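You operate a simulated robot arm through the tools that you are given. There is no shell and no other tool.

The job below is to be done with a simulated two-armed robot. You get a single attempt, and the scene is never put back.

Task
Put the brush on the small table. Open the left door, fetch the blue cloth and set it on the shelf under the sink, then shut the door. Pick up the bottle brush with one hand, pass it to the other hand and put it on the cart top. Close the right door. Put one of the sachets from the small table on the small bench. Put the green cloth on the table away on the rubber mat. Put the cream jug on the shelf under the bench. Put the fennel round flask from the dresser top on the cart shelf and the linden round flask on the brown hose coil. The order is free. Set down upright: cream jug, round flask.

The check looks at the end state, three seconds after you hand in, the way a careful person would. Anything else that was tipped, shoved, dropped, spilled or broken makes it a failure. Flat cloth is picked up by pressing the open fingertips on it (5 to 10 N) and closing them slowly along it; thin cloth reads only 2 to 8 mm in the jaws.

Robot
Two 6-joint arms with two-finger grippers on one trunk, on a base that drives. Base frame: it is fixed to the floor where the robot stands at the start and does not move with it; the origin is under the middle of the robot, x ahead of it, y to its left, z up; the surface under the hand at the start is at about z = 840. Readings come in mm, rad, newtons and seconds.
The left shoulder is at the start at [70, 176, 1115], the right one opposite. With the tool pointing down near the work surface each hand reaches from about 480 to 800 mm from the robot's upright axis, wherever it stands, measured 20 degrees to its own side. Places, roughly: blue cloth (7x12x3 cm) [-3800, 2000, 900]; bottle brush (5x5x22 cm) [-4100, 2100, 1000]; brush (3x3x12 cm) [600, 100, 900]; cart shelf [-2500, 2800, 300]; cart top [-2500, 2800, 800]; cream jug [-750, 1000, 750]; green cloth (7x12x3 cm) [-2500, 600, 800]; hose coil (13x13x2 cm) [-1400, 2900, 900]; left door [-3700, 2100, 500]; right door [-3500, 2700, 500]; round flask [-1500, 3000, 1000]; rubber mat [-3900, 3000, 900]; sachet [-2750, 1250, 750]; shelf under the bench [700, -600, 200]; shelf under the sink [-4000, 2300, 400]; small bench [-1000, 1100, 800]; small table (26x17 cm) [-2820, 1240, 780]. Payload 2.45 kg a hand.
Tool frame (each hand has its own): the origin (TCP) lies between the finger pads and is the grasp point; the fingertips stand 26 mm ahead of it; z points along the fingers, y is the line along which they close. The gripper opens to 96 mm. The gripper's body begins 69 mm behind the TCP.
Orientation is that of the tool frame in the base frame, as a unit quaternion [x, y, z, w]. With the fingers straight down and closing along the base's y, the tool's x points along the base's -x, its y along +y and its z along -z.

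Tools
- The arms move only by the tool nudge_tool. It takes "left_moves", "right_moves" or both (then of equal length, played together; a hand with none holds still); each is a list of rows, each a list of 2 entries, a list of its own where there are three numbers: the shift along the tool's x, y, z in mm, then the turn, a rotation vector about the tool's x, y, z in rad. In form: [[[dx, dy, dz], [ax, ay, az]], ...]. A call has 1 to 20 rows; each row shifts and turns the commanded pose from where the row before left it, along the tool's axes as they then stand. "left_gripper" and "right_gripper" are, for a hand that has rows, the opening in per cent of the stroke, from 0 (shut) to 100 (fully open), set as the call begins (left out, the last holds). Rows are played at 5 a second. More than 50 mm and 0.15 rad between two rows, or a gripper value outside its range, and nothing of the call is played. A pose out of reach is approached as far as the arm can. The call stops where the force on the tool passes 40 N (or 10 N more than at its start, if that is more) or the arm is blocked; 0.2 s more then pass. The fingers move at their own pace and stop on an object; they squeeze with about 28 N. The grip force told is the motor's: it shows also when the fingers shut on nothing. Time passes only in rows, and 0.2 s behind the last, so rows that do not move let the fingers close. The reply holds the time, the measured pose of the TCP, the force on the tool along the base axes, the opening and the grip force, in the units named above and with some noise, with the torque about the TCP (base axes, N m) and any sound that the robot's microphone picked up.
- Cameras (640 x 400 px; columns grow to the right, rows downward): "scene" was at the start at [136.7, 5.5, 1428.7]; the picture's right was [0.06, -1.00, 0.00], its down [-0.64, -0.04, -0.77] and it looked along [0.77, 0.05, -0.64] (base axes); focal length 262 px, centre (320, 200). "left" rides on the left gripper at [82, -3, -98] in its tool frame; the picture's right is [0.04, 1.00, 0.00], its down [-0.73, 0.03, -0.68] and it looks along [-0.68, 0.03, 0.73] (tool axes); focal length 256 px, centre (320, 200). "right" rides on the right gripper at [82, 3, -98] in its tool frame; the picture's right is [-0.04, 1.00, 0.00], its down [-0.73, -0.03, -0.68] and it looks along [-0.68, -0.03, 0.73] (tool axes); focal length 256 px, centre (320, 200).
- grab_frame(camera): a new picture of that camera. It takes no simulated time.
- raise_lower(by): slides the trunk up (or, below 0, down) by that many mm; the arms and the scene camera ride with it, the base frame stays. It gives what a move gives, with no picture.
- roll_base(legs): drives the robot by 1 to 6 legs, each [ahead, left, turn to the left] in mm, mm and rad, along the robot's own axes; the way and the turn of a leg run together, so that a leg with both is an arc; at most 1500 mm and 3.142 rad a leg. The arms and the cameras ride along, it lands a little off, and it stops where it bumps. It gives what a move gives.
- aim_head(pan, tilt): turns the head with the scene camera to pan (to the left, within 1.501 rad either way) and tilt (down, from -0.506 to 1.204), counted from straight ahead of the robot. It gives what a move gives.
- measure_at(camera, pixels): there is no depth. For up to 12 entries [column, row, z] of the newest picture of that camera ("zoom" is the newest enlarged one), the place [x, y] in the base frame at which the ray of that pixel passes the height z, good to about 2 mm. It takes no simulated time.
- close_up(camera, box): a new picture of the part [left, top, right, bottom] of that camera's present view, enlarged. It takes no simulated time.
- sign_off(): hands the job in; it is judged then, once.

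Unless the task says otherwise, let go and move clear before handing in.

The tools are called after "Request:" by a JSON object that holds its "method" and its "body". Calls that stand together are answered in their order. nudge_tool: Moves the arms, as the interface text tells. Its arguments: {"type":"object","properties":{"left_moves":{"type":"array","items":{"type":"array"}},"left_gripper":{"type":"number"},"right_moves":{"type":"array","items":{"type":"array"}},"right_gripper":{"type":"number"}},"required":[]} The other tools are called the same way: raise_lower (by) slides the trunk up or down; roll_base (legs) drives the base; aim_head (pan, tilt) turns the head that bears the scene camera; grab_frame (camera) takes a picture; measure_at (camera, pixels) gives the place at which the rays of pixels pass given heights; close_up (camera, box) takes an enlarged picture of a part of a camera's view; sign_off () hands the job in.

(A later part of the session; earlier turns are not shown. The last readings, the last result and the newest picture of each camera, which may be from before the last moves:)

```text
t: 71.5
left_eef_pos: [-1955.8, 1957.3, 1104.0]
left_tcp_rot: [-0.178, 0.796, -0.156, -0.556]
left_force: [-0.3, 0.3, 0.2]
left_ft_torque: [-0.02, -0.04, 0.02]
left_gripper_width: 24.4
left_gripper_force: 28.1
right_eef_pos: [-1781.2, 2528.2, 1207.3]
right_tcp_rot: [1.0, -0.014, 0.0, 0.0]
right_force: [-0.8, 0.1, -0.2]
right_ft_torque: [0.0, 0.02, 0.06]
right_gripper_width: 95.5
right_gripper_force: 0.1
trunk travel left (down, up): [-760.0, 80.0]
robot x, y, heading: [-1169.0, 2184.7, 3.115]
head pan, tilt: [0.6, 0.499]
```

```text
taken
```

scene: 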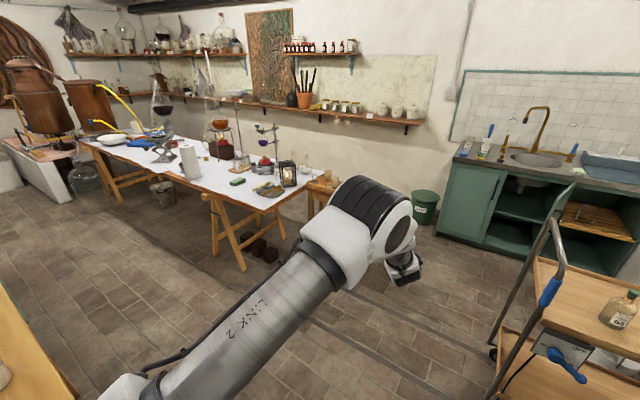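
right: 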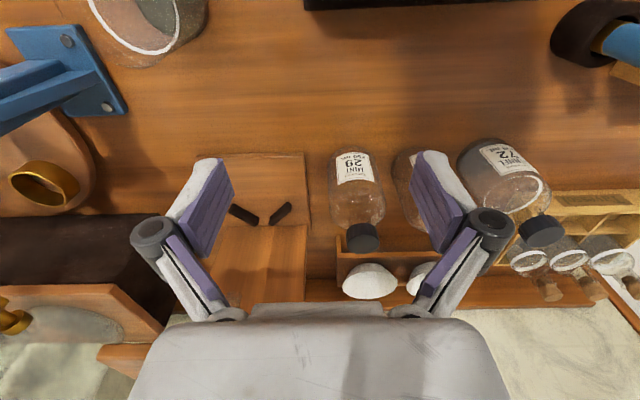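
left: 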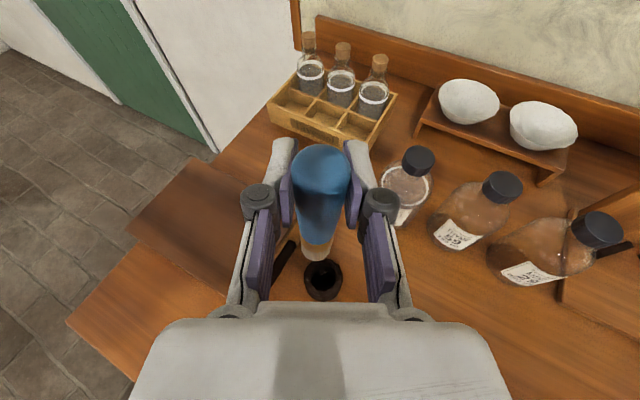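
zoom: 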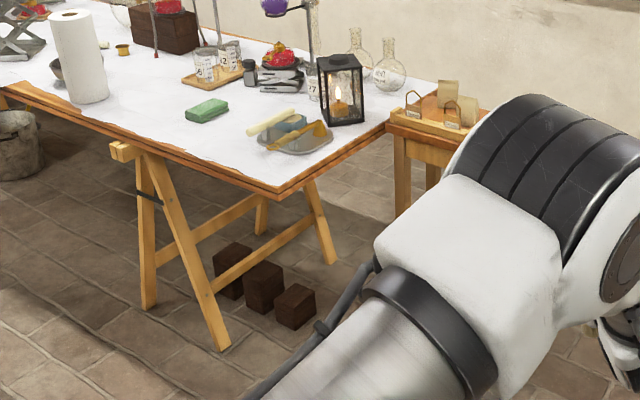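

The small table with the sachets stands beside the white table (zoom (440,115)). I'll drive on, turn toward it, and look down on it.

Request:
{"method": "roll_base", "body": {"legs": [[800, 0, 0], [0, 0, 1.6], [0, -800, 0]]}}

Request:
{"method": "aim_head", "body": {"pan": 0.0, "tilt": 0.7}}

Request:
{"method": "grab_frame", "body": {"camera": "scene"}}

Request:
{"method": "grab_frame", "body": {"camera": "left"}}

```text
t: 81.2
left_eef_pos: [-1934.9, 1398.5, 1105.0]
left_tcp_rot: [0.687, -0.44, 0.503, 0.285]
left_force: [0.1, 0.1, -0.9]
left_ft_torque: [0.0, -0.01, 0.01]
left_gripper_width: 24.3
left_gripper_force: 27.5
right_eef_pos: [-2503.3, 1579.5, 1207.7]
right_tcp_rot: [0.721, 0.693, 0.001, 0.0]
right_force: [-0.5, -0.1, 0.8]
right_ft_torque: [0.01, -0.03, 0.02]
right_gripper_width: 95.8
right_gripper_force: 0.0
trunk travel left (down, up): [-760.0, 80.0]
robot x, y, heading: [-2156.4, 2183.6, -1.61]
head pan, tilt: [0.6, 0.499]
stopped in leg 3: the robot was blocked; the commanded pose is now the measured one
```

```text
t: 82.2
left_eef_pos: [-1933.0, 1398.4, 1103.9]
left_tcp_rot: [0.687, -0.441, 0.502, 0.286]
left_force: [0.9, 0.2, 0.0]
left_ft_torque: [0.01, 0.01, -0.06]
left_gripper_width: 24.4
left_gripper_force: 28.1
right_eef_pos: [-2500.8, 1578.6, 1207.3]
right_tcp_rot: [0.721, 0.693, -0.001, 0.0]
right_force: [-0.6, 0.0, 0.2]
right_ft_torque: [-0.01, 0.03, -0.04]
right_gripper_width: 96.2
right_gripper_force: 0.1
trunk travel left (down, up): [-760.0, 80.0]
robot x, y, heading: [-2155.9, 2186.2, -1.607]
head pan, tilt: [0.0, 0.7]
```

```text
taken
```

scene: 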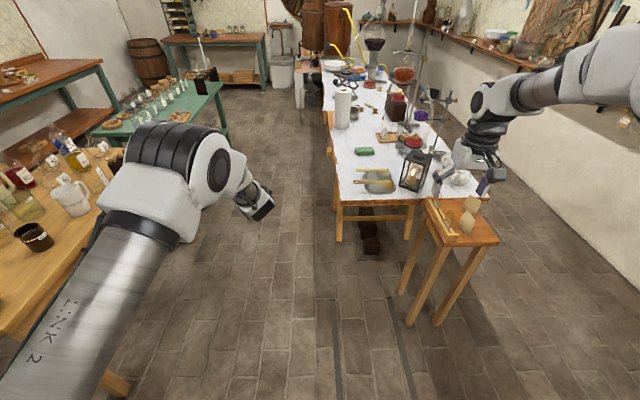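

```text
taken
```

left: 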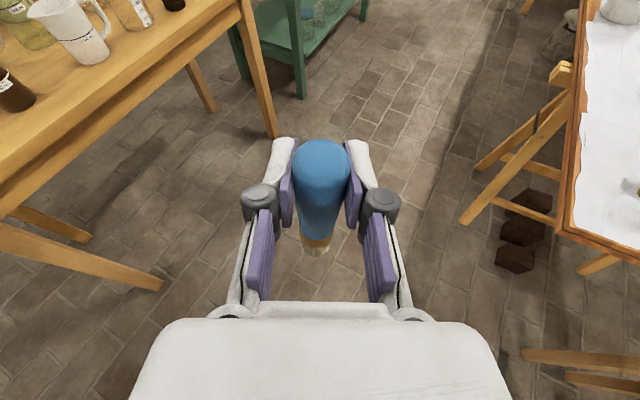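

The strafe was blocked at x = -2156, probably by the cart behind at the right. I'll move forward away from it and check the cart.

Request:
{"method": "roll_base", "body": {"legs": [[150, 60, 0]]}}

Request:
{"method": "aim_head", "body": {"pan": -1.5, "tilt": 0.7}}

Request:
{"method": "grab_frame", "body": {"camera": "scene"}}

```text
t: 83.7
left_eef_pos: [-1883.0, 1247.7, 1107.0]
left_tcp_rot: [0.687, -0.441, 0.502, 0.286]
left_force: [0.4, -0.6, -0.6]
left_ft_torque: [0.0, 0.02, -0.02]
left_gripper_width: 24.3
left_gripper_force: 27.8
right_eef_pos: [-2450.1, 1429.2, 1207.8]
right_tcp_rot: [0.72, 0.694, -0.001, 0.001]
right_force: [0.2, -0.3, -0.5]
right_ft_torque: [0.03, 0.02, 0.01]
right_gripper_width: 96.0
right_gripper_force: 0.1
trunk travel left (down, up): [-760.0, 80.0]
robot x, y, heading: [-2107.7, 2038.0, -1.609]
head pan, tilt: [0.0, 0.7]
```

```text
t: 85.3
left_eef_pos: [-1881.1, 1246.0, 1104.4]
left_tcp_rot: [0.687, -0.441, 0.502, 0.285]
left_force: [0.4, 0.6, -0.2]
left_ft_torque: [-0.01, 0.03, 0.01]
left_gripper_width: 24.3
left_gripper_force: 27.9
right_eef_pos: [-2450.5, 1426.7, 1206.6]
right_tcp_rot: [0.721, 0.693, 0.0, 0.0]
right_force: [0.3, 0.7, -0.1]
right_ft_torque: [-0.02, -0.02, -0.01]
right_gripper_width: 96.0
right_gripper_force: 0.1
trunk travel left (down, up): [-760.0, 80.0]
robot x, y, heading: [-2100.2, 2032.2, -1.613]
head pan, tilt: [-1.499, 0.7]
```

```text
taken
```

scene: 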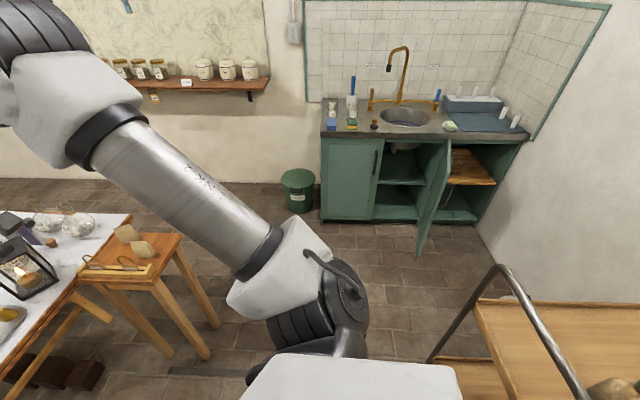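

The cart and sink are in view; the cart seems standing as before. I'll measure its corner, the small table and the sink doors.

Request:
{"method": "measure_at", "body": {"camera": "scene", "pixels": [[478, 303, 800], [620, 303, 800], [434, 362, 300], [497, 268, 950], [415, 256, 50], [450, 150, 850], [320, 220, 0], [297, 210, 0], [180, 235, 750], [105, 236, 750], [150, 275, 750], [520, 180, 0]]}}

Request:
{"method": "close_up", "body": {"camera": "scene", "box": [0, 180, 240, 330]}}

Request:
{"method": "close_up", "body": {"camera": "scene", "box": [290, 70, 550, 260]}}

```text
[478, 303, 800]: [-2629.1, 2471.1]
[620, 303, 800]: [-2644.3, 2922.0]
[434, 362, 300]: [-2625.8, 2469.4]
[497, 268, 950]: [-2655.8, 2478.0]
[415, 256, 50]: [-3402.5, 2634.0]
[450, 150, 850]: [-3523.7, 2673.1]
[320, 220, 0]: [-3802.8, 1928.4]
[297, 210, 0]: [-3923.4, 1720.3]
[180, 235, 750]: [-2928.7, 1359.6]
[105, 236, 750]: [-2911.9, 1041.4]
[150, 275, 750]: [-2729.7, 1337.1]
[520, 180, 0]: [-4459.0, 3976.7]
```

```text
2.67 times, centred on (120, 255) of scene
```

zoom: 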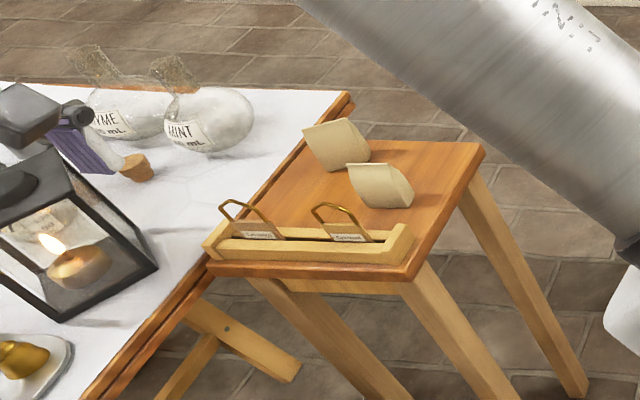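

```text
2.11 times, centred on (420, 165) of scene
```

zoom: 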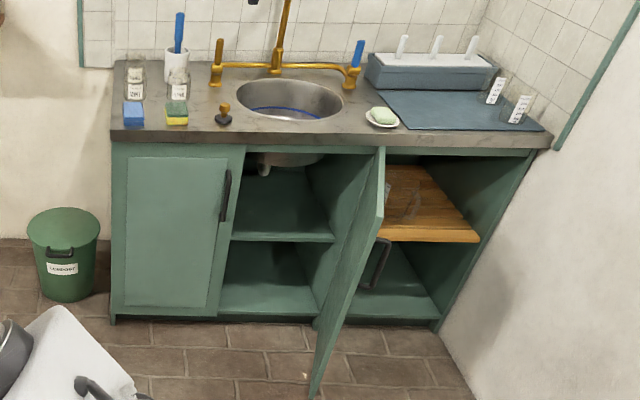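

The small table holds two sachets behind a rail with wire hoops; the sink cabinet has its left door shut and right door open. I'll straighten the heading and strafe to face the small table from the north.

Request:
{"method": "roll_base", "body": {"legs": [[0, 0, 0.042], [0, -640, 0]]}}

Request:
{"method": "aim_head", "body": {"pan": 0.0, "tilt": 0.8}}

Request:
{"method": "grab_frame", "body": {"camera": "scene"}}

```text
t: 89.2
left_eef_pos: [-2488.7, 1254.1, 1103.5]
left_tcp_rot: [0.695, -0.428, 0.507, 0.276]
left_force: [-0.1, 0.2, -1.0]
left_ft_torque: [0.04, -0.01, -0.03]
left_gripper_width: 24.4
left_gripper_force: 27.8
right_eef_pos: [-3062.6, 1416.3, 1207.1]
right_tcp_rot: [0.709, 0.706, 0.0, 0.0]
right_force: [0.0, -0.2, -0.6]
right_ft_torque: [-0.01, -0.03, -0.02]
right_gripper_width: 96.0
right_gripper_force: 0.1
trunk travel left (down, up): [-760.0, 80.0]
robot x, y, heading: [-2733.6, 2037.9, -1.577]
head pan, tilt: [-1.499, 0.7]
```

```text
t: 90.8
left_eef_pos: [-2489.4, 1254.1, 1103.5]
left_tcp_rot: [0.694, -0.429, 0.507, 0.277]
left_force: [0.3, -0.2, 0.5]
left_ft_torque: [0.03, 0.0, -0.01]
left_gripper_width: 24.2
left_gripper_force: 28.0
right_eef_pos: [-3063.5, 1416.4, 1206.9]
right_tcp_rot: [0.709, 0.706, 0.0, 0.0]
right_force: [0.6, -0.5, 0.7]
right_ft_torque: [0.01, -0.02, 0.02]
right_gripper_width: 95.8
right_gripper_force: 0.0
trunk travel left (down, up): [-760.0, 80.0]
robot x, y, heading: [-2734.2, 2036.4, -1.577]
head pan, tilt: [0.0, 0.799]
```

```text
taken
```

scene: 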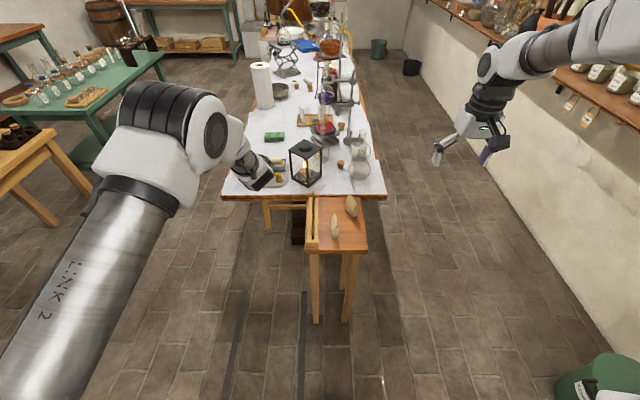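

Request:
{"method": "close_up", "body": {"camera": "scene", "box": [280, 170, 400, 260]}}

Request:
{"method": "measure_at", "body": {"camera": "zoom", "pixels": [[180, 415, 760], [460, 400, 760], [400, 155, 760], [200, 150, 760], [300, 320, 760], [390, 230, 760]]}}

```text
4.44 times, centred on (340, 215) of scene
```

zoom: 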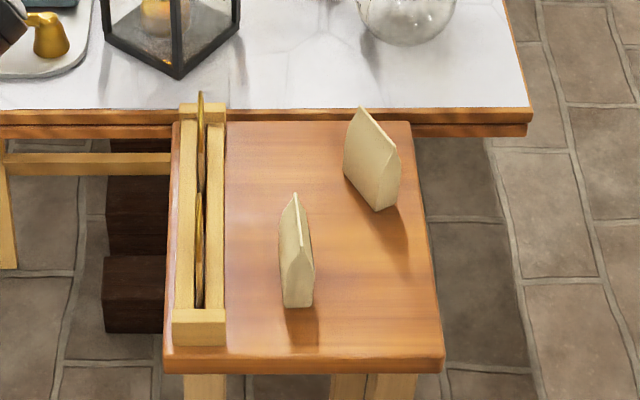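

```text
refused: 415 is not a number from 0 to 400
```

Both sachets stand upright on the small table, with the rack on its left edge in this view. I'll measure the table and sachets.

Request:
{"method": "measure_at", "body": {"camera": "zoom", "pixels": [[165, 357, 750], [443, 357, 750], [410, 123, 750], [172, 123, 750], [297, 305, 750], [380, 208, 750], [297, 305, 780], [380, 208, 780], [443, 357, 780], [410, 123, 780], [225, 345, 780], [165, 357, 780]]}}

```text
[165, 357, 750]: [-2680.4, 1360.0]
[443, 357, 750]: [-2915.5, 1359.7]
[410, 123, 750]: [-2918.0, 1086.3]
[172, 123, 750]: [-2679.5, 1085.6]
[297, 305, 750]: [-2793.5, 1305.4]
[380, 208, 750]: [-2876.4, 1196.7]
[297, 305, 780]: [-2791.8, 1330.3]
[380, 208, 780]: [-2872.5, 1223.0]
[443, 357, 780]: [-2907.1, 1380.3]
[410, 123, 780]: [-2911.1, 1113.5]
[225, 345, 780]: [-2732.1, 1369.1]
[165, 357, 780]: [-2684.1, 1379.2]
```

I'll drive 190 mm closer so that the table lies within the right hand's reach, then look with the right wrist camera.

Request:
{"method": "roll_base", "body": {"legs": [[190, 0, 0]]}}

Request:
{"method": "nudge_tool", "body": {"right_moves": [[[0, 45, 0], [0, 0, 0]], [[0, 45, 0], [0, 0, 0]], [[0, 45, 0], [0, 0, 0]], [[0, 45, 40], [0, 0, 0]]]}}

Request:
{"method": "grab_frame", "body": {"camera": "right"}}

Request:
{"method": "grab_frame", "body": {"camera": "scene"}}

```text
t: 92.3
left_eef_pos: [-2489.9, 1067.5, 1107.4]
left_tcp_rot: [0.695, -0.428, 0.507, 0.276]
left_force: [0.6, -0.3, 0.4]
left_ft_torque: [0.02, 0.01, 0.01]
left_gripper_width: 24.3
left_gripper_force: 28.3
right_eef_pos: [-3063.6, 1228.8, 1207.0]
right_tcp_rot: [0.709, 0.706, -0.001, 0.002]
right_force: [-0.6, 0.5, 0.9]
right_ft_torque: [-0.02, 0.03, 0.01]
right_gripper_width: 95.8
right_gripper_force: 0.2
trunk travel left (down, up): [-760.0, 80.0]
robot x, y, heading: [-2737.0, 1847.6, -1.575]
head pan, tilt: [0.0, 0.799]
```

```text
refused: row 4 steps farther than a row can; nothing moved
```

```text
taken
```

right: 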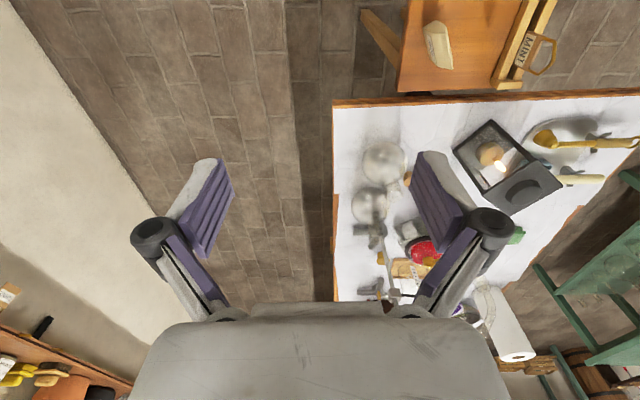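

```text
taken
```

scene: 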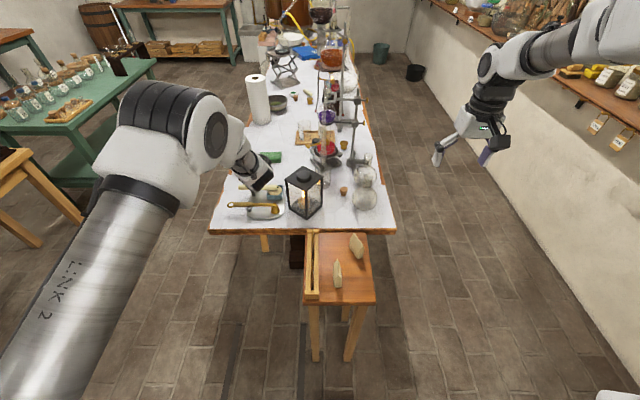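

The right camera shows one sachet at (437,45). I'll bring the right hand over towards the table and lower it some for a closer look.

Request:
{"method": "nudge_tool", "body": {"right_moves": [[[20, 45, 0], [0, 0, 0]], [[20, 45, 0], [0, 0, 0]], [[0, 45, 0], [0, 0, 0]], [[0, 45, 0], [0, 0, 0]], [[0, 0, 45], [0, 0, 0]]]}}

Request:
{"method": "grab_frame", "body": {"camera": "right"}}

Request:
{"method": "close_up", "body": {"camera": "scene", "box": [280, 210, 400, 310]}}

```text
t: 93.5
left_eef_pos: [-2489.5, 1064.0, 1105.8]
left_tcp_rot: [0.695, -0.428, 0.508, 0.276]
left_force: [0.6, 0.3, -0.9]
left_ft_torque: [0.02, 0.0, 0.04]
left_gripper_width: 24.2
left_gripper_force: 28.3
right_eef_pos: [-2882.4, 1265.3, 1162.2]
right_tcp_rot: [0.709, 0.705, 0.001, 0.001]
right_force: [-0.1, -0.9, -0.3]
right_ft_torque: [0.09, -0.04, 0.03]
right_gripper_width: 95.7
right_gripper_force: 0.0
trunk travel left (down, up): [-760.0, 80.0]
robot x, y, heading: [-2734.8, 1845.4, -1.573]
head pan, tilt: [0.0, 0.799]
```

```text
taken
```

right: 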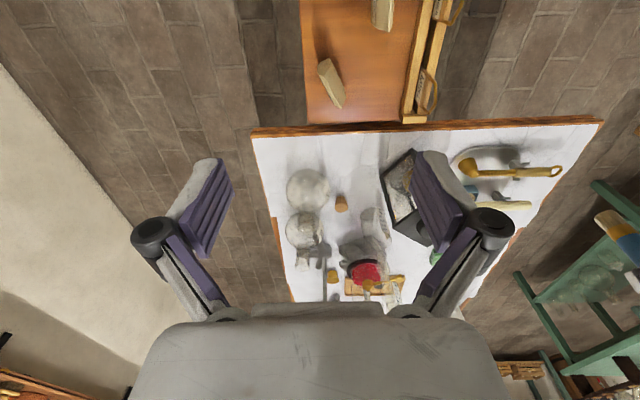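

```text
4.00 times, centred on (340, 260) of scene
```

zoom: 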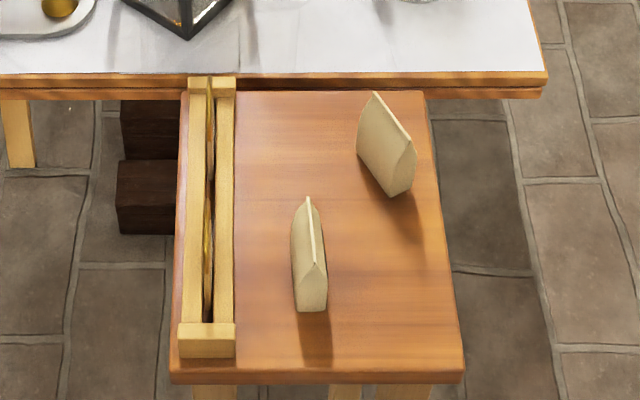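

Request:
{"method": "measure_at", "body": {"camera": "zoom", "pixels": [[427, 92, 740], [427, 92, 760], [427, 92, 780], [392, 197, 760], [392, 197, 780], [309, 312, 760], [309, 312, 780], [464, 372, 760], [175, 372, 760]]}}

Request:
{"method": "measure_at", "body": {"camera": "right", "pixels": [[308, 122, 740], [308, 122, 760], [308, 122, 780], [321, 62, 760], [321, 62, 780], [338, 106, 760], [338, 106, 820], [325, 60, 820]]}}

Request:
{"method": "close_up", "body": {"camera": "right", "box": [290, 0, 450, 120]}}

```text
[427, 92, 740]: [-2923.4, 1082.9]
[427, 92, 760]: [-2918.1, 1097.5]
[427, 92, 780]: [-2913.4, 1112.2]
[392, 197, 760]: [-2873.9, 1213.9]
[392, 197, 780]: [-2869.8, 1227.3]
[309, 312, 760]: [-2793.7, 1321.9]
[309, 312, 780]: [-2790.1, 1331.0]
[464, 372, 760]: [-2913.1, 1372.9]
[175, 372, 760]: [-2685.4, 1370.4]
```

```text
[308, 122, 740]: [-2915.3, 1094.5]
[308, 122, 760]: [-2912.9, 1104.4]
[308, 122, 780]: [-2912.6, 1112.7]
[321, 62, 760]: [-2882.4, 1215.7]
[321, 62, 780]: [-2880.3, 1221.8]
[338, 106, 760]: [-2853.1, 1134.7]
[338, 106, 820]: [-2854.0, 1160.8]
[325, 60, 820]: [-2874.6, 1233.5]
```

```text
3.33 times, centred on (370, 60) of right
```

zoom: 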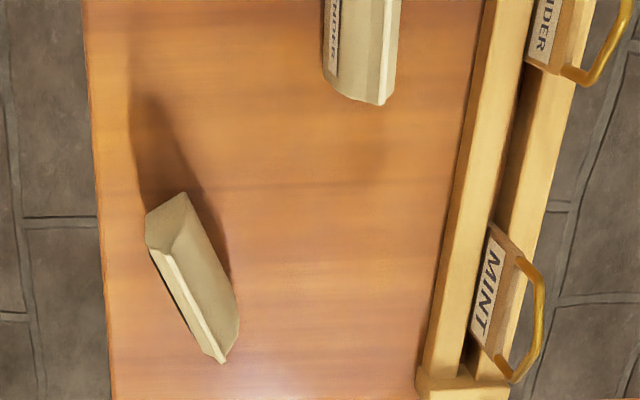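

Request:
{"method": "measure_at", "body": {"camera": "scene", "pixels": [[353.75, 233.25, 830], [353.75, 233.25, 845], [353.75, 233.25, 860], [363, 250, 830], [363, 250, 845], [363, 250, 860]]}}

Request:
{"method": "measure_at", "body": {"camera": "right", "pixels": [[340.6, 108, 830], [340.6, 108, 845], [340.6, 108, 860], [323.5, 76.5, 830], [323.5, 76.5, 845], [323.5, 76.5, 860]]}}

```text
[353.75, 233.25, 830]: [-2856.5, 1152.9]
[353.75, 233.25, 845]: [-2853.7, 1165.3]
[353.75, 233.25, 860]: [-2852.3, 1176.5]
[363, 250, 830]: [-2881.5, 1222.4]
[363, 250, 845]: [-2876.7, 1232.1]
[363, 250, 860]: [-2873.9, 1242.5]
```

```text
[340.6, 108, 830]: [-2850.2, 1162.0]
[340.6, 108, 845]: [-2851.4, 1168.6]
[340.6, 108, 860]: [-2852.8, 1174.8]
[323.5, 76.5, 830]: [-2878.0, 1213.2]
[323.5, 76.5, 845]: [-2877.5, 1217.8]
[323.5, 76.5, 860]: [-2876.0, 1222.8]
```

The small table top is at z 780 and the rear sachet's ridge runs from about [-2880,1218] to [-2852,1171] at z 850. I'll align the right hand across the ridge and descend part way.

Request:
{"method": "nudge_tool", "body": {"right_moves": [[[0, 0, 0], [0, 0, -0.1325]], [[0, 0, 0], [0, 0, -0.1325]], [[0, 0, 0], [0, 0, -0.1325]], [[0, 0, 0], [0, 0, -0.1325]], [[-34, -10.7, 0], [0, 0, 0]], [[-33.5, -10.7, 0], [0, 0, 0]], [[0, 0, 48], [0, 0, 0]], [[0, 0, 48], [0, 0, 0]], [[0, 0, 48], [0, 0, 0]], [[0, 0, 48], [0, 0, 0]], [[0, 0, 30], [0, 0, 0]]], "right_gripper": 65}}

Request:
{"method": "grab_frame", "body": {"camera": "right"}}

Request:
{"method": "close_up", "body": {"camera": "scene", "box": [280, 190, 420, 310]}}

```text
t: 96.0
left_eef_pos: [-2489.5, 1065.1, 1104.2]
left_tcp_rot: [0.694, -0.429, 0.508, 0.277]
left_force: [0.1, -0.4, -0.5]
left_ft_torque: [0.02, 0.0, 0.05]
left_gripper_width: 24.3
left_gripper_force: 28.0
right_eef_pos: [-2867.4, 1196.8, 938.6]
right_tcp_rot: [0.499, 0.867, 0.0, 0.0]
right_force: [0.6, -0.7, 0.3]
right_ft_torque: [0.03, 0.0, 0.02]
right_gripper_width: 62.4
right_gripper_force: 0.1
trunk travel left (down, up): [-760.0, 80.0]
robot x, y, heading: [-2739.0, 1846.4, -1.576]
head pan, tilt: [0.0, 0.799]
```

```text
taken
```

right: 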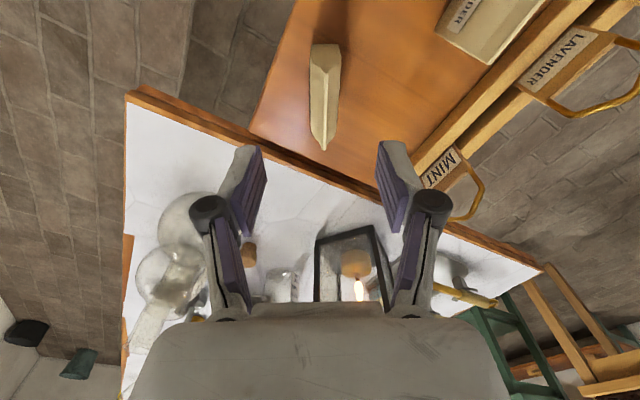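

```text
3.33 times, centred on (350, 250) of scene
```

zoom: 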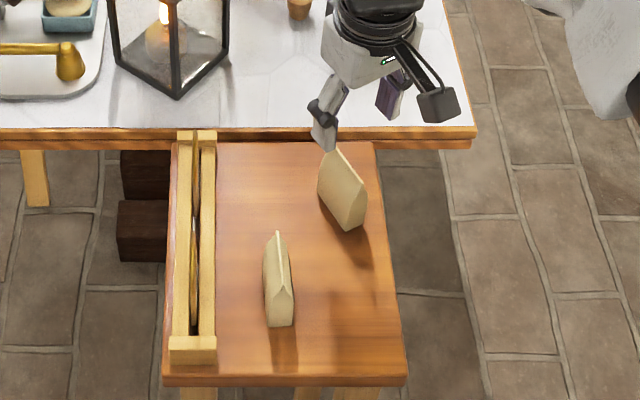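

The sachet lines up with the gripper (ridge at column 325). I'll verify its position and then go down.

Request:
{"method": "measure_at", "body": {"camera": "right", "pixels": [[326, 148, 853], [318, 65, 840], [325, 45, 780], [327, 120, 820]]}}

```text
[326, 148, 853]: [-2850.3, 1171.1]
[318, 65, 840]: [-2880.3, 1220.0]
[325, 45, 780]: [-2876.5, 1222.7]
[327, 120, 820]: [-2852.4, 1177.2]
```

Confirmed; descending to TCP z≈818 and closing on the sachet.

Request:
{"method": "nudge_tool", "body": {"right_moves": [[[0, 1.5, 40], [0, 0, 0]], [[0, 0, 40], [0, 0, 0]], [[0, 0, 40], [0, 0, 0]]], "right_gripper": 65}}

Request:
{"method": "nudge_tool", "body": {"right_moves": [[[0, 0, 0], [0, 0, 0]], [[0, 0, 0], [0, 0, 0]], [[0, 0, 0], [0, 0, 0]]], "right_gripper": 0}}

Request:
{"method": "grab_frame", "body": {"camera": "right"}}

```text
t: 96.8
left_eef_pos: [-2490.1, 1064.5, 1104.3]
left_tcp_rot: [0.695, -0.429, 0.507, 0.276]
left_force: [-0.2, 0.0, -0.6]
left_ft_torque: [-0.01, -0.03, 0.02]
left_gripper_width: 24.4
left_gripper_force: 28.0
right_eef_pos: [-2865.8, 1198.1, 819.0]
right_tcp_rot: [0.497, 0.868, 0.0, 0.0]
right_force: [0.1, 0.6, 0.1]
right_ft_torque: [0.02, -0.02, 0.0]
right_gripper_width: 62.5
right_gripper_force: 0.1
trunk travel left (down, up): [-760.0, 80.0]
robot x, y, heading: [-2734.9, 1849.7, -1.576]
head pan, tilt: [0.0, 0.799]
```

```text
t: 97.5
left_eef_pos: [-2488.1, 1064.0, 1104.5]
left_tcp_rot: [0.695, -0.428, 0.507, 0.276]
left_force: [-0.2, 0.5, -0.9]
left_ft_torque: [-0.03, 0.03, 0.0]
left_gripper_width: 24.2
left_gripper_force: 28.0
right_eef_pos: [-2867.2, 1198.5, 817.9]
right_tcp_rot: [0.499, 0.867, 0.0, 0.001]
right_force: [0.8, 0.6, 0.6]
right_ft_torque: [-0.02, -0.01, 0.02]
right_gripper_width: 22.9
right_gripper_force: 27.8
trunk travel left (down, up): [-760.0, 80.0]
robot x, y, heading: [-2737.3, 1847.8, -1.576]
head pan, tilt: [0.0, 0.799]
```

```text
taken
```

right: 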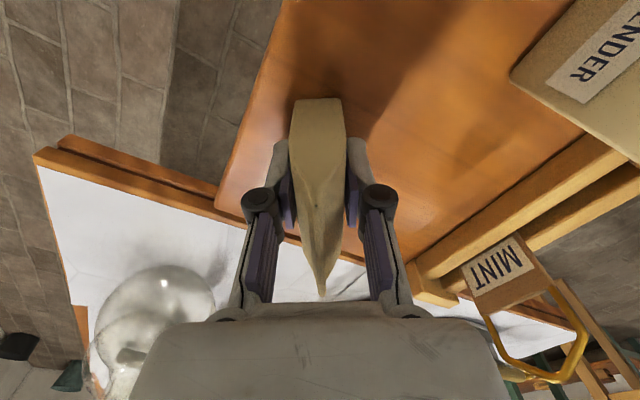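

The sachet is held (22.9 mm, 27.8 N). I'll lift it straight up and bring it back over to the robot's right side.

Request:
{"method": "nudge_tool", "body": {"right_moves": [[[0, 0, -30], [0, 0, 0]], [[0, 0, -48], [0, 0, 0]], [[0, 0, -48], [0, 0, 0]], [[0, 0, -48], [0, 0, 0]], [[0, 0, -48], [0, 0, 0]], [[0, 0, -48], [0, 0, 0]], [[0, 0, -48], [0, 0, 0]], [[20, -40, 0], [0, 0, 0]], [[20, -40, 0], [0, 0, 0]], [[20, -40, 0], [0, 0, 0]], [[20, -40, 0], [0, 0, 0]]]}}

Request:
{"method": "roll_base", "body": {"legs": [[0, -230, 0]]}}

Request:
{"method": "grab_frame", "body": {"camera": "scene"}}

Request:
{"method": "grab_frame", "body": {"camera": "left"}}

```text
t: 100.0
left_eef_pos: [-2491.1, 1065.4, 1104.5]
left_tcp_rot: [0.695, -0.43, 0.507, 0.276]
left_force: [-0.2, 0.0, -0.3]
left_ft_torque: [0.0, 0.0, 0.02]
left_gripper_width: 24.3
left_gripper_force: 28.2
right_eef_pos: [-3047.6, 1185.2, 1136.4]
right_tcp_rot: [0.498, 0.867, 0.001, 0.001]
right_force: [-0.3, 0.4, -0.8]
right_ft_torque: [-0.01, -0.06, 0.0]
right_gripper_width: 22.9
right_gripper_force: 27.7
trunk travel left (down, up): [-760.0, 80.0]
robot x, y, heading: [-2739.7, 1844.8, -1.576]
head pan, tilt: [0.0, 0.799]
```

```text
t: 101.7
left_eef_pos: [-2719.4, 1065.0, 1104.6]
left_tcp_rot: [0.695, -0.429, 0.506, 0.277]
left_force: [0.5, 0.4, -0.3]
left_ft_torque: [-0.01, 0.0, -0.02]
left_gripper_width: 24.7
left_gripper_force: 28.1
right_eef_pos: [-3274.2, 1186.2, 1138.0]
right_tcp_rot: [0.499, 0.867, 0.0, -0.001]
right_force: [-1.0, 0.1, -1.1]
right_ft_torque: [0.0, 0.01, 0.0]
right_gripper_width: 22.9
right_gripper_force: 27.8
trunk travel left (down, up): [-760.0, 80.0]
robot x, y, heading: [-2965.0, 1844.4, -1.571]
head pan, tilt: [0.0, 0.799]
```

```text
taken
```

scene: 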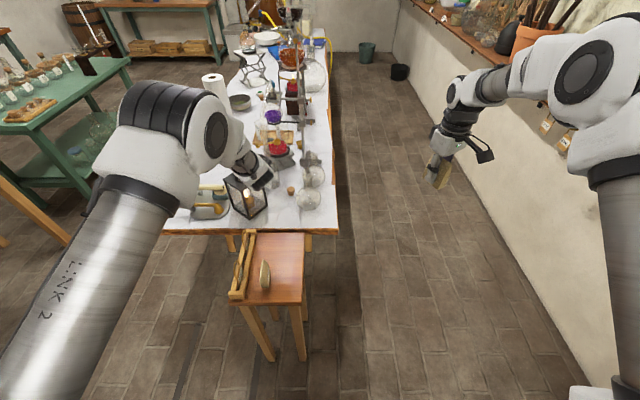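

```text
taken
```

left: 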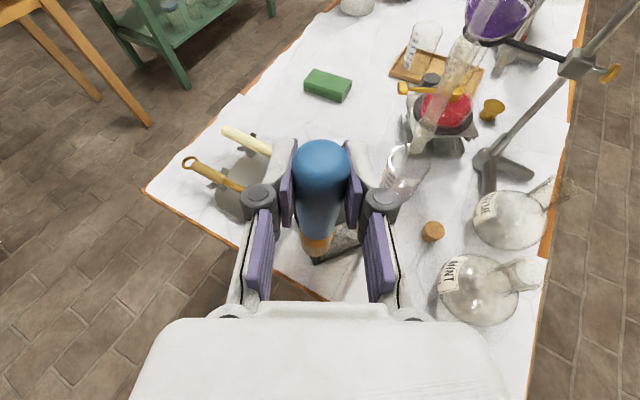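

The sachet hangs in the right hand and the brush is held over the lantern at a safe height. I'll pitch the left hand down in stages while drawing it back over the small table.

Request:
{"method": "nudge_tool", "body": {"left_moves": [[[0, 0, 0], [0, -0.143, 0]], [[0, 0, 0], [0, -0.143, 0]], [[0, 0, 0], [0, -0.143, 0]], [[0, 0, 0], [0, -0.143, 0]], [[0, 0, 0], [0, -0.143, 0]], [[-39.6, 10.2, -22.5], [0, 0, 0]], [[-39.6, 10.2, -22.5], [0, 0, 0]], [[-39.6, 10.2, -22.5], [0, 0, 0]], [[-39.6, 10.2, -22.5], [0, 0, 0]]]}}

Request:
{"method": "grab_frame", "body": {"camera": "left"}}

```text
t: 103.7
left_eef_pos: [-2810.6, 1186.4, 1088.4]
left_tcp_rot: [0.842, -0.485, 0.212, 0.102]
left_force: [-1.2, 0.1, 0.0]
left_ft_torque: [-0.02, 0.05, -0.01]
left_gripper_width: 24.4
left_gripper_force: 27.7
left hand out of reach, approached as far as the arm can: row 9
right_eef_pos: [-3275.4, 1186.0, 1137.3]
right_tcp_rot: [0.5, 0.866, -0.001, 0.0]
right_force: [-0.3, -1.0, -0.9]
right_ft_torque: [-0.01, 0.04, -0.01]
right_gripper_width: 22.9
right_gripper_force: 27.9
trunk travel left (down, up): [-760.0, 80.0]
robot x, y, heading: [-2966.2, 1846.6, -1.574]
head pan, tilt: [0.0, 0.799]
```

```text
taken
```

left: 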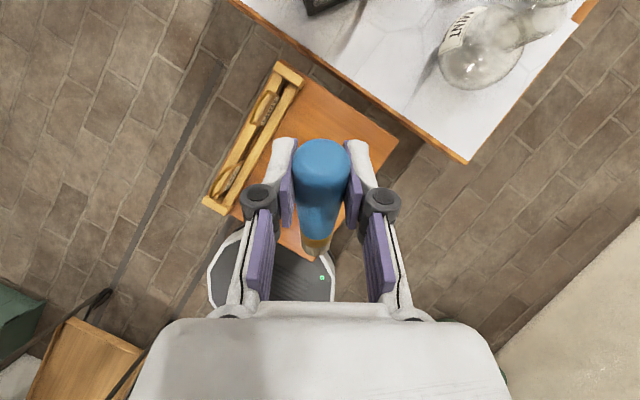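

The hand is over the table; now finishing the pitch so the brush lies nearly level.

Request:
{"method": "nudge_tool", "body": {"left_moves": [[[0, 0, 0], [0, -0.143, 0]], [[0, 0, 0], [0, -0.143, 0]], [[0, 0, 0], [0, -0.143, 0]], [[0, 0, 0], [0, -0.143, 0]], [[0, 0, 0], [0, -0.143, 0]]]}}

Request:
{"method": "grab_frame", "body": {"camera": "left"}}

Request:
{"method": "grab_frame", "body": {"camera": "scene"}}

```text
t: 104.9
left_eef_pos: [-2825.9, 1184.8, 1101.3]
left_tcp_rot: [0.856, -0.506, -0.075, -0.073]
left_force: [0.2, 0.1, 0.1]
left_ft_torque: [0.02, 0.01, 0.01]
left_gripper_width: 24.4
left_gripper_force: 28.0
right_eef_pos: [-3275.8, 1185.1, 1135.6]
right_tcp_rot: [0.499, 0.866, 0.0, -0.001]
right_force: [0.1, 0.4, -0.9]
right_ft_torque: [-0.01, 0.0, -0.04]
right_gripper_width: 22.8
right_gripper_force: 27.6
trunk travel left (down, up): [-760.0, 80.0]
robot x, y, heading: [-2964.2, 1851.6, -1.574]
head pan, tilt: [0.0, 0.799]
```

```text
taken
```

left: 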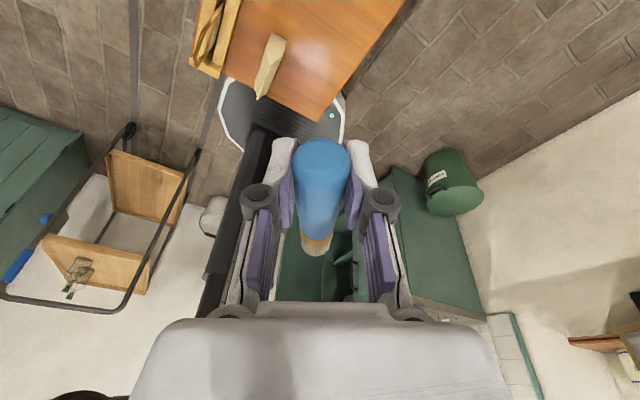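

```text
taken
```

scene: 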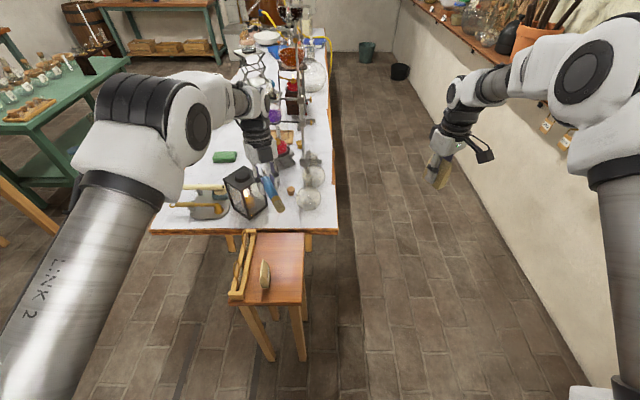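

Request:
{"method": "close_up", "body": {"camera": "scene", "box": [200, 140, 340, 310]}}

```text
2.35 times, centred on (270, 225) of scene
```

zoom: 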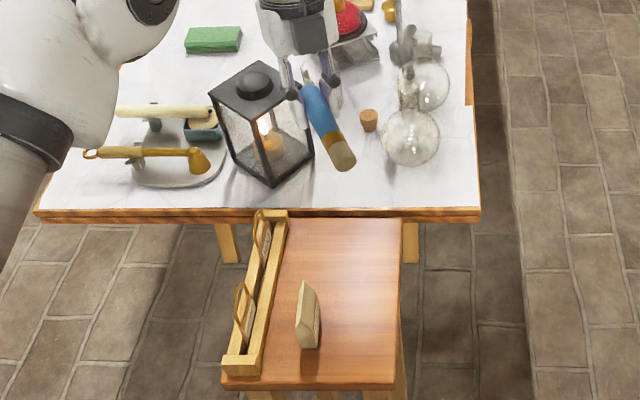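

The brush hangs nearly level with its bristle end toward the robot. I'll check the lantern's and flask's positions relative to the hand's path down.

Request:
{"method": "measure_at", "body": {"camera": "zoom", "pixels": [[272, 186, 780], [312, 156, 780], [272, 100, 900], [257, 80, 950], [410, 165, 780], [440, 135, 780], [370, 132, 780], [400, 388, 780], [222, 380, 780], [308, 348, 780], [400, 220, 780]]}}

```text
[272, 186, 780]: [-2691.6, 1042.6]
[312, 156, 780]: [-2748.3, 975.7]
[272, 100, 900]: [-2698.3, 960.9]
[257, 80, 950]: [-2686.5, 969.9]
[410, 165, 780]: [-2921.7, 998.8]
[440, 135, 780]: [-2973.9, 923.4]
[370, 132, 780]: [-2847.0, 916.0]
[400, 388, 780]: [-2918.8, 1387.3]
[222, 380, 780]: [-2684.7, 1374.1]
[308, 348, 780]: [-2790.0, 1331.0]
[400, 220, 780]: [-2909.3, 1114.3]
```

The path down is clear (lantern edge y ≤ 1043). I'll lower the trunk by 265 mm to bring the brush just above the table.

Request:
{"method": "raise_lower", "body": {"by": -265}}

Request:
{"method": "close_up", "body": {"camera": "scene", "box": [200, 140, 340, 310]}}

Request:
{"method": "grab_frame", "body": {"camera": "left"}}

```text
t: 107.6
left_eef_pos: [-2826.4, 1187.3, 837.3]
left_tcp_rot: [0.857, -0.505, -0.072, -0.073]
left_force: [-0.3, 1.0, -0.4]
left_ft_torque: [-0.04, 0.0, 0.01]
left_gripper_width: 24.3
left_gripper_force: 28.3
right_eef_pos: [-3276.9, 1185.8, 872.3]
right_tcp_rot: [0.498, 0.867, 0.0, 0.0]
right_force: [0.6, 0.5, -0.3]
right_ft_torque: [-0.02, 0.0, 0.0]
right_gripper_width: 22.9
right_gripper_force: 27.8
trunk travel left (down, up): [-495.0, 345.0]
robot x, y, heading: [-2966.7, 1846.6, -1.577]
head pan, tilt: [0.0, 0.799]
```

```text
2.35 times, centred on (270, 225) of scene
```

zoom: 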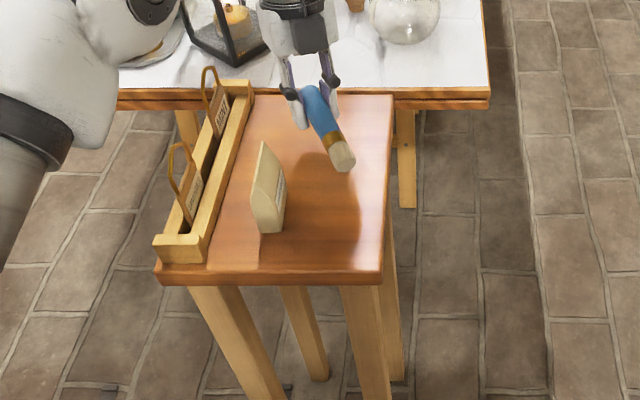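

```text
taken
```

left: 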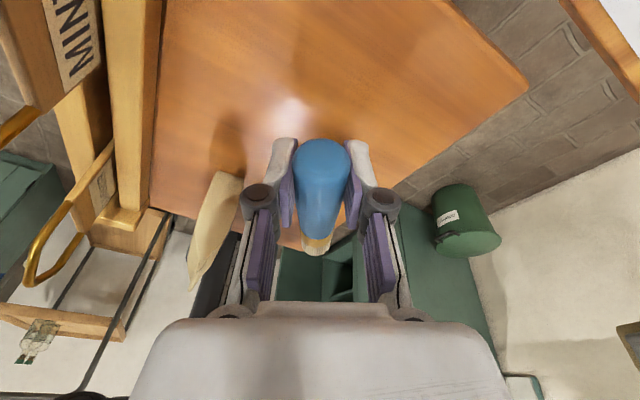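

The brush hovers over the free strip beside the sachet. I'll lower gently until I feel contact.

Request:
{"method": "nudge_tool", "body": {"left_moves": [[[2.0, 0.5, 9.8], [0, 0, 0]], [[1.6, 0.4, 7.8], [0, 0, 0]]]}}

Request:
{"method": "nudge_tool", "body": {"left_moves": [[[0.6, 0.1, 2.9], [0, 0, 0]], [[0.6, 0.1, 2.9], [0, 0, 0]]]}}

```text
t: 108.2
left_eef_pos: [-2827.2, 1186.7, 819.6]
left_tcp_rot: [0.856, -0.506, -0.073, -0.073]
left_force: [0.2, 0.0, 0.0]
left_ft_torque: [0.02, -0.03, -0.01]
left_gripper_width: 24.4
left_gripper_force: 28.1
right_eef_pos: [-3275.5, 1186.5, 873.4]
right_tcp_rot: [0.499, 0.867, 0.001, 0.0]
right_force: [-0.4, -0.5, 0.1]
right_ft_torque: [0.0, 0.0, 0.01]
right_gripper_width: 23.1
right_gripper_force: 28.0
trunk travel left (down, up): [-495.0, 345.0]
robot x, y, heading: [-2967.3, 1845.5, -1.577]
head pan, tilt: [0.0, 0.799]
```

```text
t: 108.8
left_eef_pos: [-2826.9, 1186.8, 813.1]
left_tcp_rot: [0.857, -0.505, -0.073, -0.073]
left_force: [0.1, -0.7, -0.4]
left_ft_torque: [0.0, -0.01, 0.02]
left_gripper_width: 24.3
left_gripper_force: 28.1
right_eef_pos: [-3275.2, 1187.1, 872.8]
right_tcp_rot: [0.499, 0.867, 0.0, 0.0]
right_force: [-0.7, 0.5, -0.1]
right_ft_torque: [-0.03, 0.01, 0.02]
right_gripper_width: 23.1
right_gripper_force: 28.0
trunk travel left (down, up): [-495.0, 345.0]
robot x, y, heading: [-2966.4, 1845.9, -1.573]
head pan, tilt: [0.0, 0.799]
```

Request:
{"method": "nudge_tool", "body": {"left_moves": [[[0.5, 0.1, 2.0], [0, 0, 0]], [[0.4, 0.1, 2.0], [0, 0, 0]]]}}

Request:
{"method": "close_up", "body": {"camera": "scene", "box": [240, 150, 300, 230]}}

```text
t: 109.4
left_eef_pos: [-2826.9, 1187.2, 810.1]
left_tcp_rot: [0.857, -0.505, -0.073, -0.072]
left_force: [-0.5, 0.2, 0.6]
left_ft_torque: [-0.03, 0.01, 0.0]
left_gripper_width: 24.7
left_gripper_force: 27.8
right_eef_pos: [-3275.8, 1186.4, 872.3]
right_tcp_rot: [0.499, 0.867, 0.0, 0.001]
right_force: [-0.3, 0.2, -0.2]
right_ft_torque: [-0.04, -0.01, 0.0]
right_gripper_width: 23.1
right_gripper_force: 27.9
trunk travel left (down, up): [-495.0, 345.0]
robot x, y, heading: [-2967.4, 1850.7, -1.577]
head pan, tilt: [0.0, 0.799]
```

```text
5.00 times, centred on (270, 190) of scene
```

zoom: 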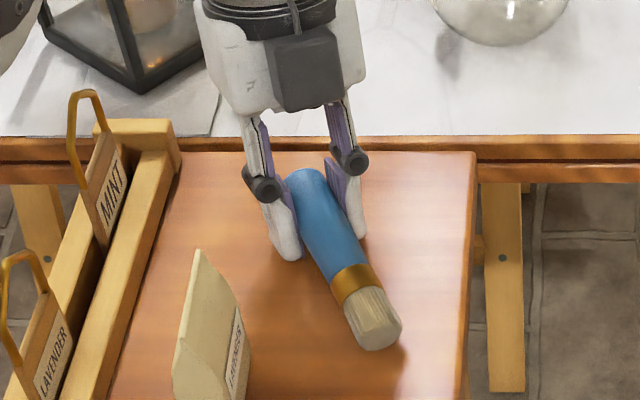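

Request:
{"method": "nudge_tool", "body": {"left_moves": [[[0.3, 0.1, 1.5], [0, 0, 0]], [[0.3, 0.1, 1.5], [0, 0, 0]]]}}

```text
t: 110.0
left_eef_pos: [-2827.6, 1187.7, 809.8]
left_tcp_rot: [0.857, -0.505, -0.071, -0.07]
left_force: [1.4, -8.5, 22.6]
left_ft_torque: [0.36, 0.52, 0.13]
left_gripper_width: 24.5
left_gripper_force: 27.8
right_eef_pos: [-3276.6, 1188.4, 874.4]
right_tcp_rot: [0.499, 0.866, -0.002, 0.0]
right_force: [-1.2, 0.0, 0.4]
right_ft_torque: [0.0, 0.01, 0.0]
right_gripper_width: 23.0
right_gripper_force: 28.0
trunk travel left (down, up): [-495.0, 345.0]
robot x, y, heading: [-2967.8, 1847.7, -1.578]
head pan, tilt: [0.0, 0.799]
```

Contact is made (22 N) at TCP z≈810. I'll ease back 1.5 mm and open a little to let the brush settle between the fingers.

Request:
{"method": "nudge_tool", "body": {"left_moves": [[[-0.3, -0.1, -1.5], [0, 0, 0]], [[0, 0, 0], [0, 0, 0]]]}}

Request:
{"method": "nudge_tool", "body": {"left_moves": [[[0, 0, 0], [0, 0, 0]], [[0, 0, 0], [0, 0, 0]], [[0, 0, 0], [0, 0, 0]]], "left_gripper": 40}}

Request:
{"method": "close_up", "body": {"camera": "scene", "box": [240, 150, 300, 230]}}

```text
t: 110.6
left_eef_pos: [-2826.6, 1187.9, 808.0]
left_tcp_rot: [0.856, -0.506, -0.071, -0.07]
left_force: [1.3, -12.1, 21.8]
left_ft_torque: [-0.5, 0.28, 0.22]
left_gripper_width: 24.2
left_gripper_force: 27.8
right_eef_pos: [-3275.4, 1186.4, 873.0]
right_tcp_rot: [0.499, 0.867, -0.001, 0.0]
right_force: [-0.2, -0.6, -0.5]
right_ft_torque: [-0.01, -0.01, -0.03]
right_gripper_width: 22.6
right_gripper_force: 28.4
trunk travel left (down, up): [-495.0, 345.0]
robot x, y, heading: [-2964.1, 1846.7, -1.576]
head pan, tilt: [0.0, 0.799]
```

```text
t: 111.4
left_eef_pos: [-2825.5, 1188.3, 806.9]
left_tcp_rot: [0.857, -0.505, -0.073, -0.074]
left_force: [0.2, 1.4, 2.7]
left_ft_torque: [0.02, 0.01, 0.01]
left_gripper_width: 40.2
left_gripper_force: 0.1
right_eef_pos: [-3275.5, 1187.6, 873.9]
right_tcp_rot: [0.5, 0.866, 0.001, 0.0]
right_force: [0.3, 0.6, -0.1]
right_ft_torque: [0.0, 0.02, 0.02]
right_gripper_width: 22.7
right_gripper_force: 28.0
trunk travel left (down, up): [-495.0, 345.0]
robot x, y, heading: [-2969.4, 1843.4, -1.572]
head pan, tilt: [0.0, 0.799]
```

```text
5.00 times, centred on (270, 190) of scene
```

zoom: 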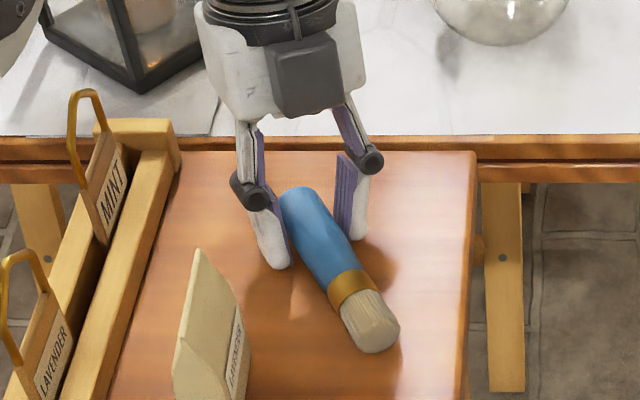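

The brush lies on the table between the open fingers. I'll raise straight up off it.

Request:
{"method": "raise_lower", "body": {"by": 200}}

Request:
{"method": "close_up", "body": {"camera": "scene", "box": [200, 160, 340, 310]}}

```text
t: 113.6
left_eef_pos: [-2826.9, 1188.1, 1006.9]
left_tcp_rot: [0.856, -0.506, -0.073, -0.073]
left_force: [-0.2, -0.2, -0.3]
left_ft_torque: [-0.01, 0.0, 0.01]
left_gripper_width: 38.4
left_gripper_force: 0.0
right_eef_pos: [-3275.5, 1185.7, 1073.3]
right_tcp_rot: [0.499, 0.867, 0.0, 0.001]
right_force: [0.9, -0.4, -0.9]
right_ft_torque: [0.02, -0.02, 0.0]
right_gripper_width: 22.9
right_gripper_force: 27.6
trunk travel left (down, up): [-695.0, 145.0]
robot x, y, heading: [-2966.8, 1847.7, -1.572]
head pan, tilt: [0.0, 0.799]
```

```text
2.67 times, centred on (270, 235) of scene
```

zoom: 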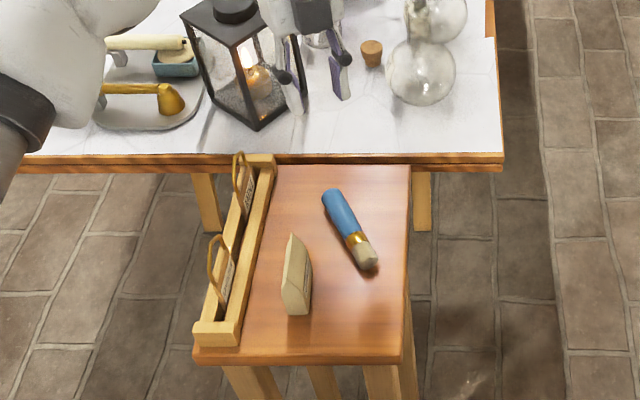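

The brush rests on the small table beside the remaining sachet. Next I'll carry the sachet to the small bench; I'll raise a bit, back off and strafe east.

Request:
{"method": "raise_lower", "body": {"by": 120}}

Request:
{"method": "roll_base", "body": {"legs": [[-60, 0, 0], [0, 1020, 0]]}}

Request:
{"method": "aim_head", "body": {"pan": 0.9, "tilt": 0.6}}

Request:
{"method": "grab_frame", "body": {"camera": "scene"}}

```text
t: 115.1
left_eef_pos: [-2827.5, 1187.6, 1127.1]
left_tcp_rot: [0.856, -0.506, -0.073, -0.073]
left_force: [0.3, 0.7, -0.3]
left_ft_torque: [-0.01, 0.0, -0.02]
left_gripper_width: 38.7
left_gripper_force: 0.1
right_eef_pos: [-3276.4, 1186.8, 1192.2]
right_tcp_rot: [0.498, 0.867, 0.0, 0.0]
right_force: [-0.5, 1.3, 0.2]
right_ft_torque: [-0.02, 0.05, 0.01]
right_gripper_width: 22.8
right_gripper_force: 27.9
trunk travel left (down, up): [-815.0, 25.0]
robot x, y, heading: [-2969.7, 1848.1, -1.577]
head pan, tilt: [0.0, 0.799]
```

```text
t: 120.9
left_eef_pos: [-1828.7, 1223.1, 1127.1]
left_tcp_rot: [0.849, -0.518, -0.072, -0.074]
left_force: [1.0, 0.6, -0.8]
left_ft_torque: [0.02, 0.06, 0.02]
left_gripper_width: 38.2
left_gripper_force: 0.0
right_eef_pos: [-2277.3, 1236.1, 1192.8]
right_tcp_rot: [0.512, 0.859, 0.0, 0.0]
right_force: [0.5, 0.0, -0.3]
right_ft_torque: [0.01, -0.02, -0.03]
right_gripper_width: 23.0
right_gripper_force: 28.2
trunk travel left (down, up): [-815.0, 25.0]
robot x, y, heading: [-1953.3, 1888.9, -1.609]
head pan, tilt: [0.0, 0.799]
```

```text
t: 122.1
left_eef_pos: [-1828.5, 1223.7, 1126.9]
left_tcp_rot: [0.849, -0.518, -0.072, -0.074]
left_force: [0.7, -0.4, -1.4]
left_ft_torque: [0.01, 0.03, -0.02]
left_gripper_width: 38.5
left_gripper_force: 0.1
right_eef_pos: [-2277.5, 1235.0, 1192.5]
right_tcp_rot: [0.512, 0.859, 0.0, 0.0]
right_force: [0.8, -0.7, 0.4]
right_ft_torque: [-0.01, -0.03, 0.01]
right_gripper_width: 22.8
right_gripper_force: 28.1
trunk travel left (down, up): [-815.0, 25.0]
robot x, y, heading: [-1948.9, 1882.8, -1.609]
head pan, tilt: [0.901, 0.6]
```

```text
taken
```

scene: 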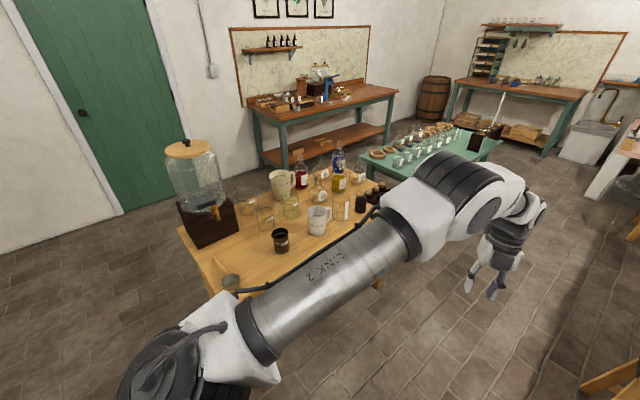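

The small bench (flask table) is in view with free room around (255,250). I'll enlarge and measure it.

Request:
{"method": "close_up", "body": {"camera": "scene", "box": [160, 130, 400, 300]}}

Request:
{"method": "measure_at", "body": {"camera": "zoom", "pixels": [[150, 380, 760], [55, 240, 760], [255, 300, 760], [320, 290, 760], [210, 270, 760], [320, 330, 760], [390, 255, 760], [185, 375, 760]]}}

```text
2.35 times, centred on (280, 215) of scene
```

zoom: 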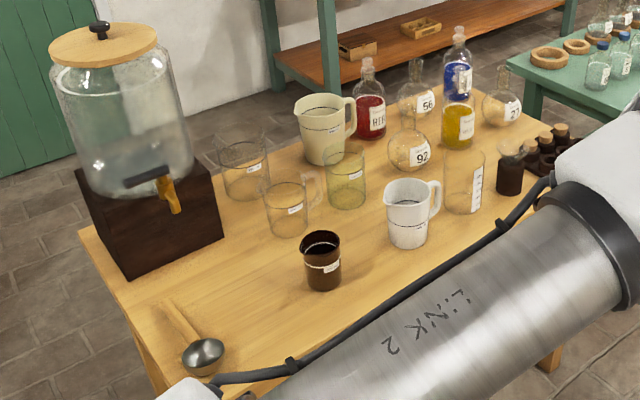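

```text
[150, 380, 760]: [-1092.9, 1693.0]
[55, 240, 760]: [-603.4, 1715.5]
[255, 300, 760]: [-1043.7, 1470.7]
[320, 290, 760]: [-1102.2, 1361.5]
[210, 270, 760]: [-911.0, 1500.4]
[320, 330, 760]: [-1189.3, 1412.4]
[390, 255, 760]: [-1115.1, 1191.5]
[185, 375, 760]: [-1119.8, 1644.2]
```

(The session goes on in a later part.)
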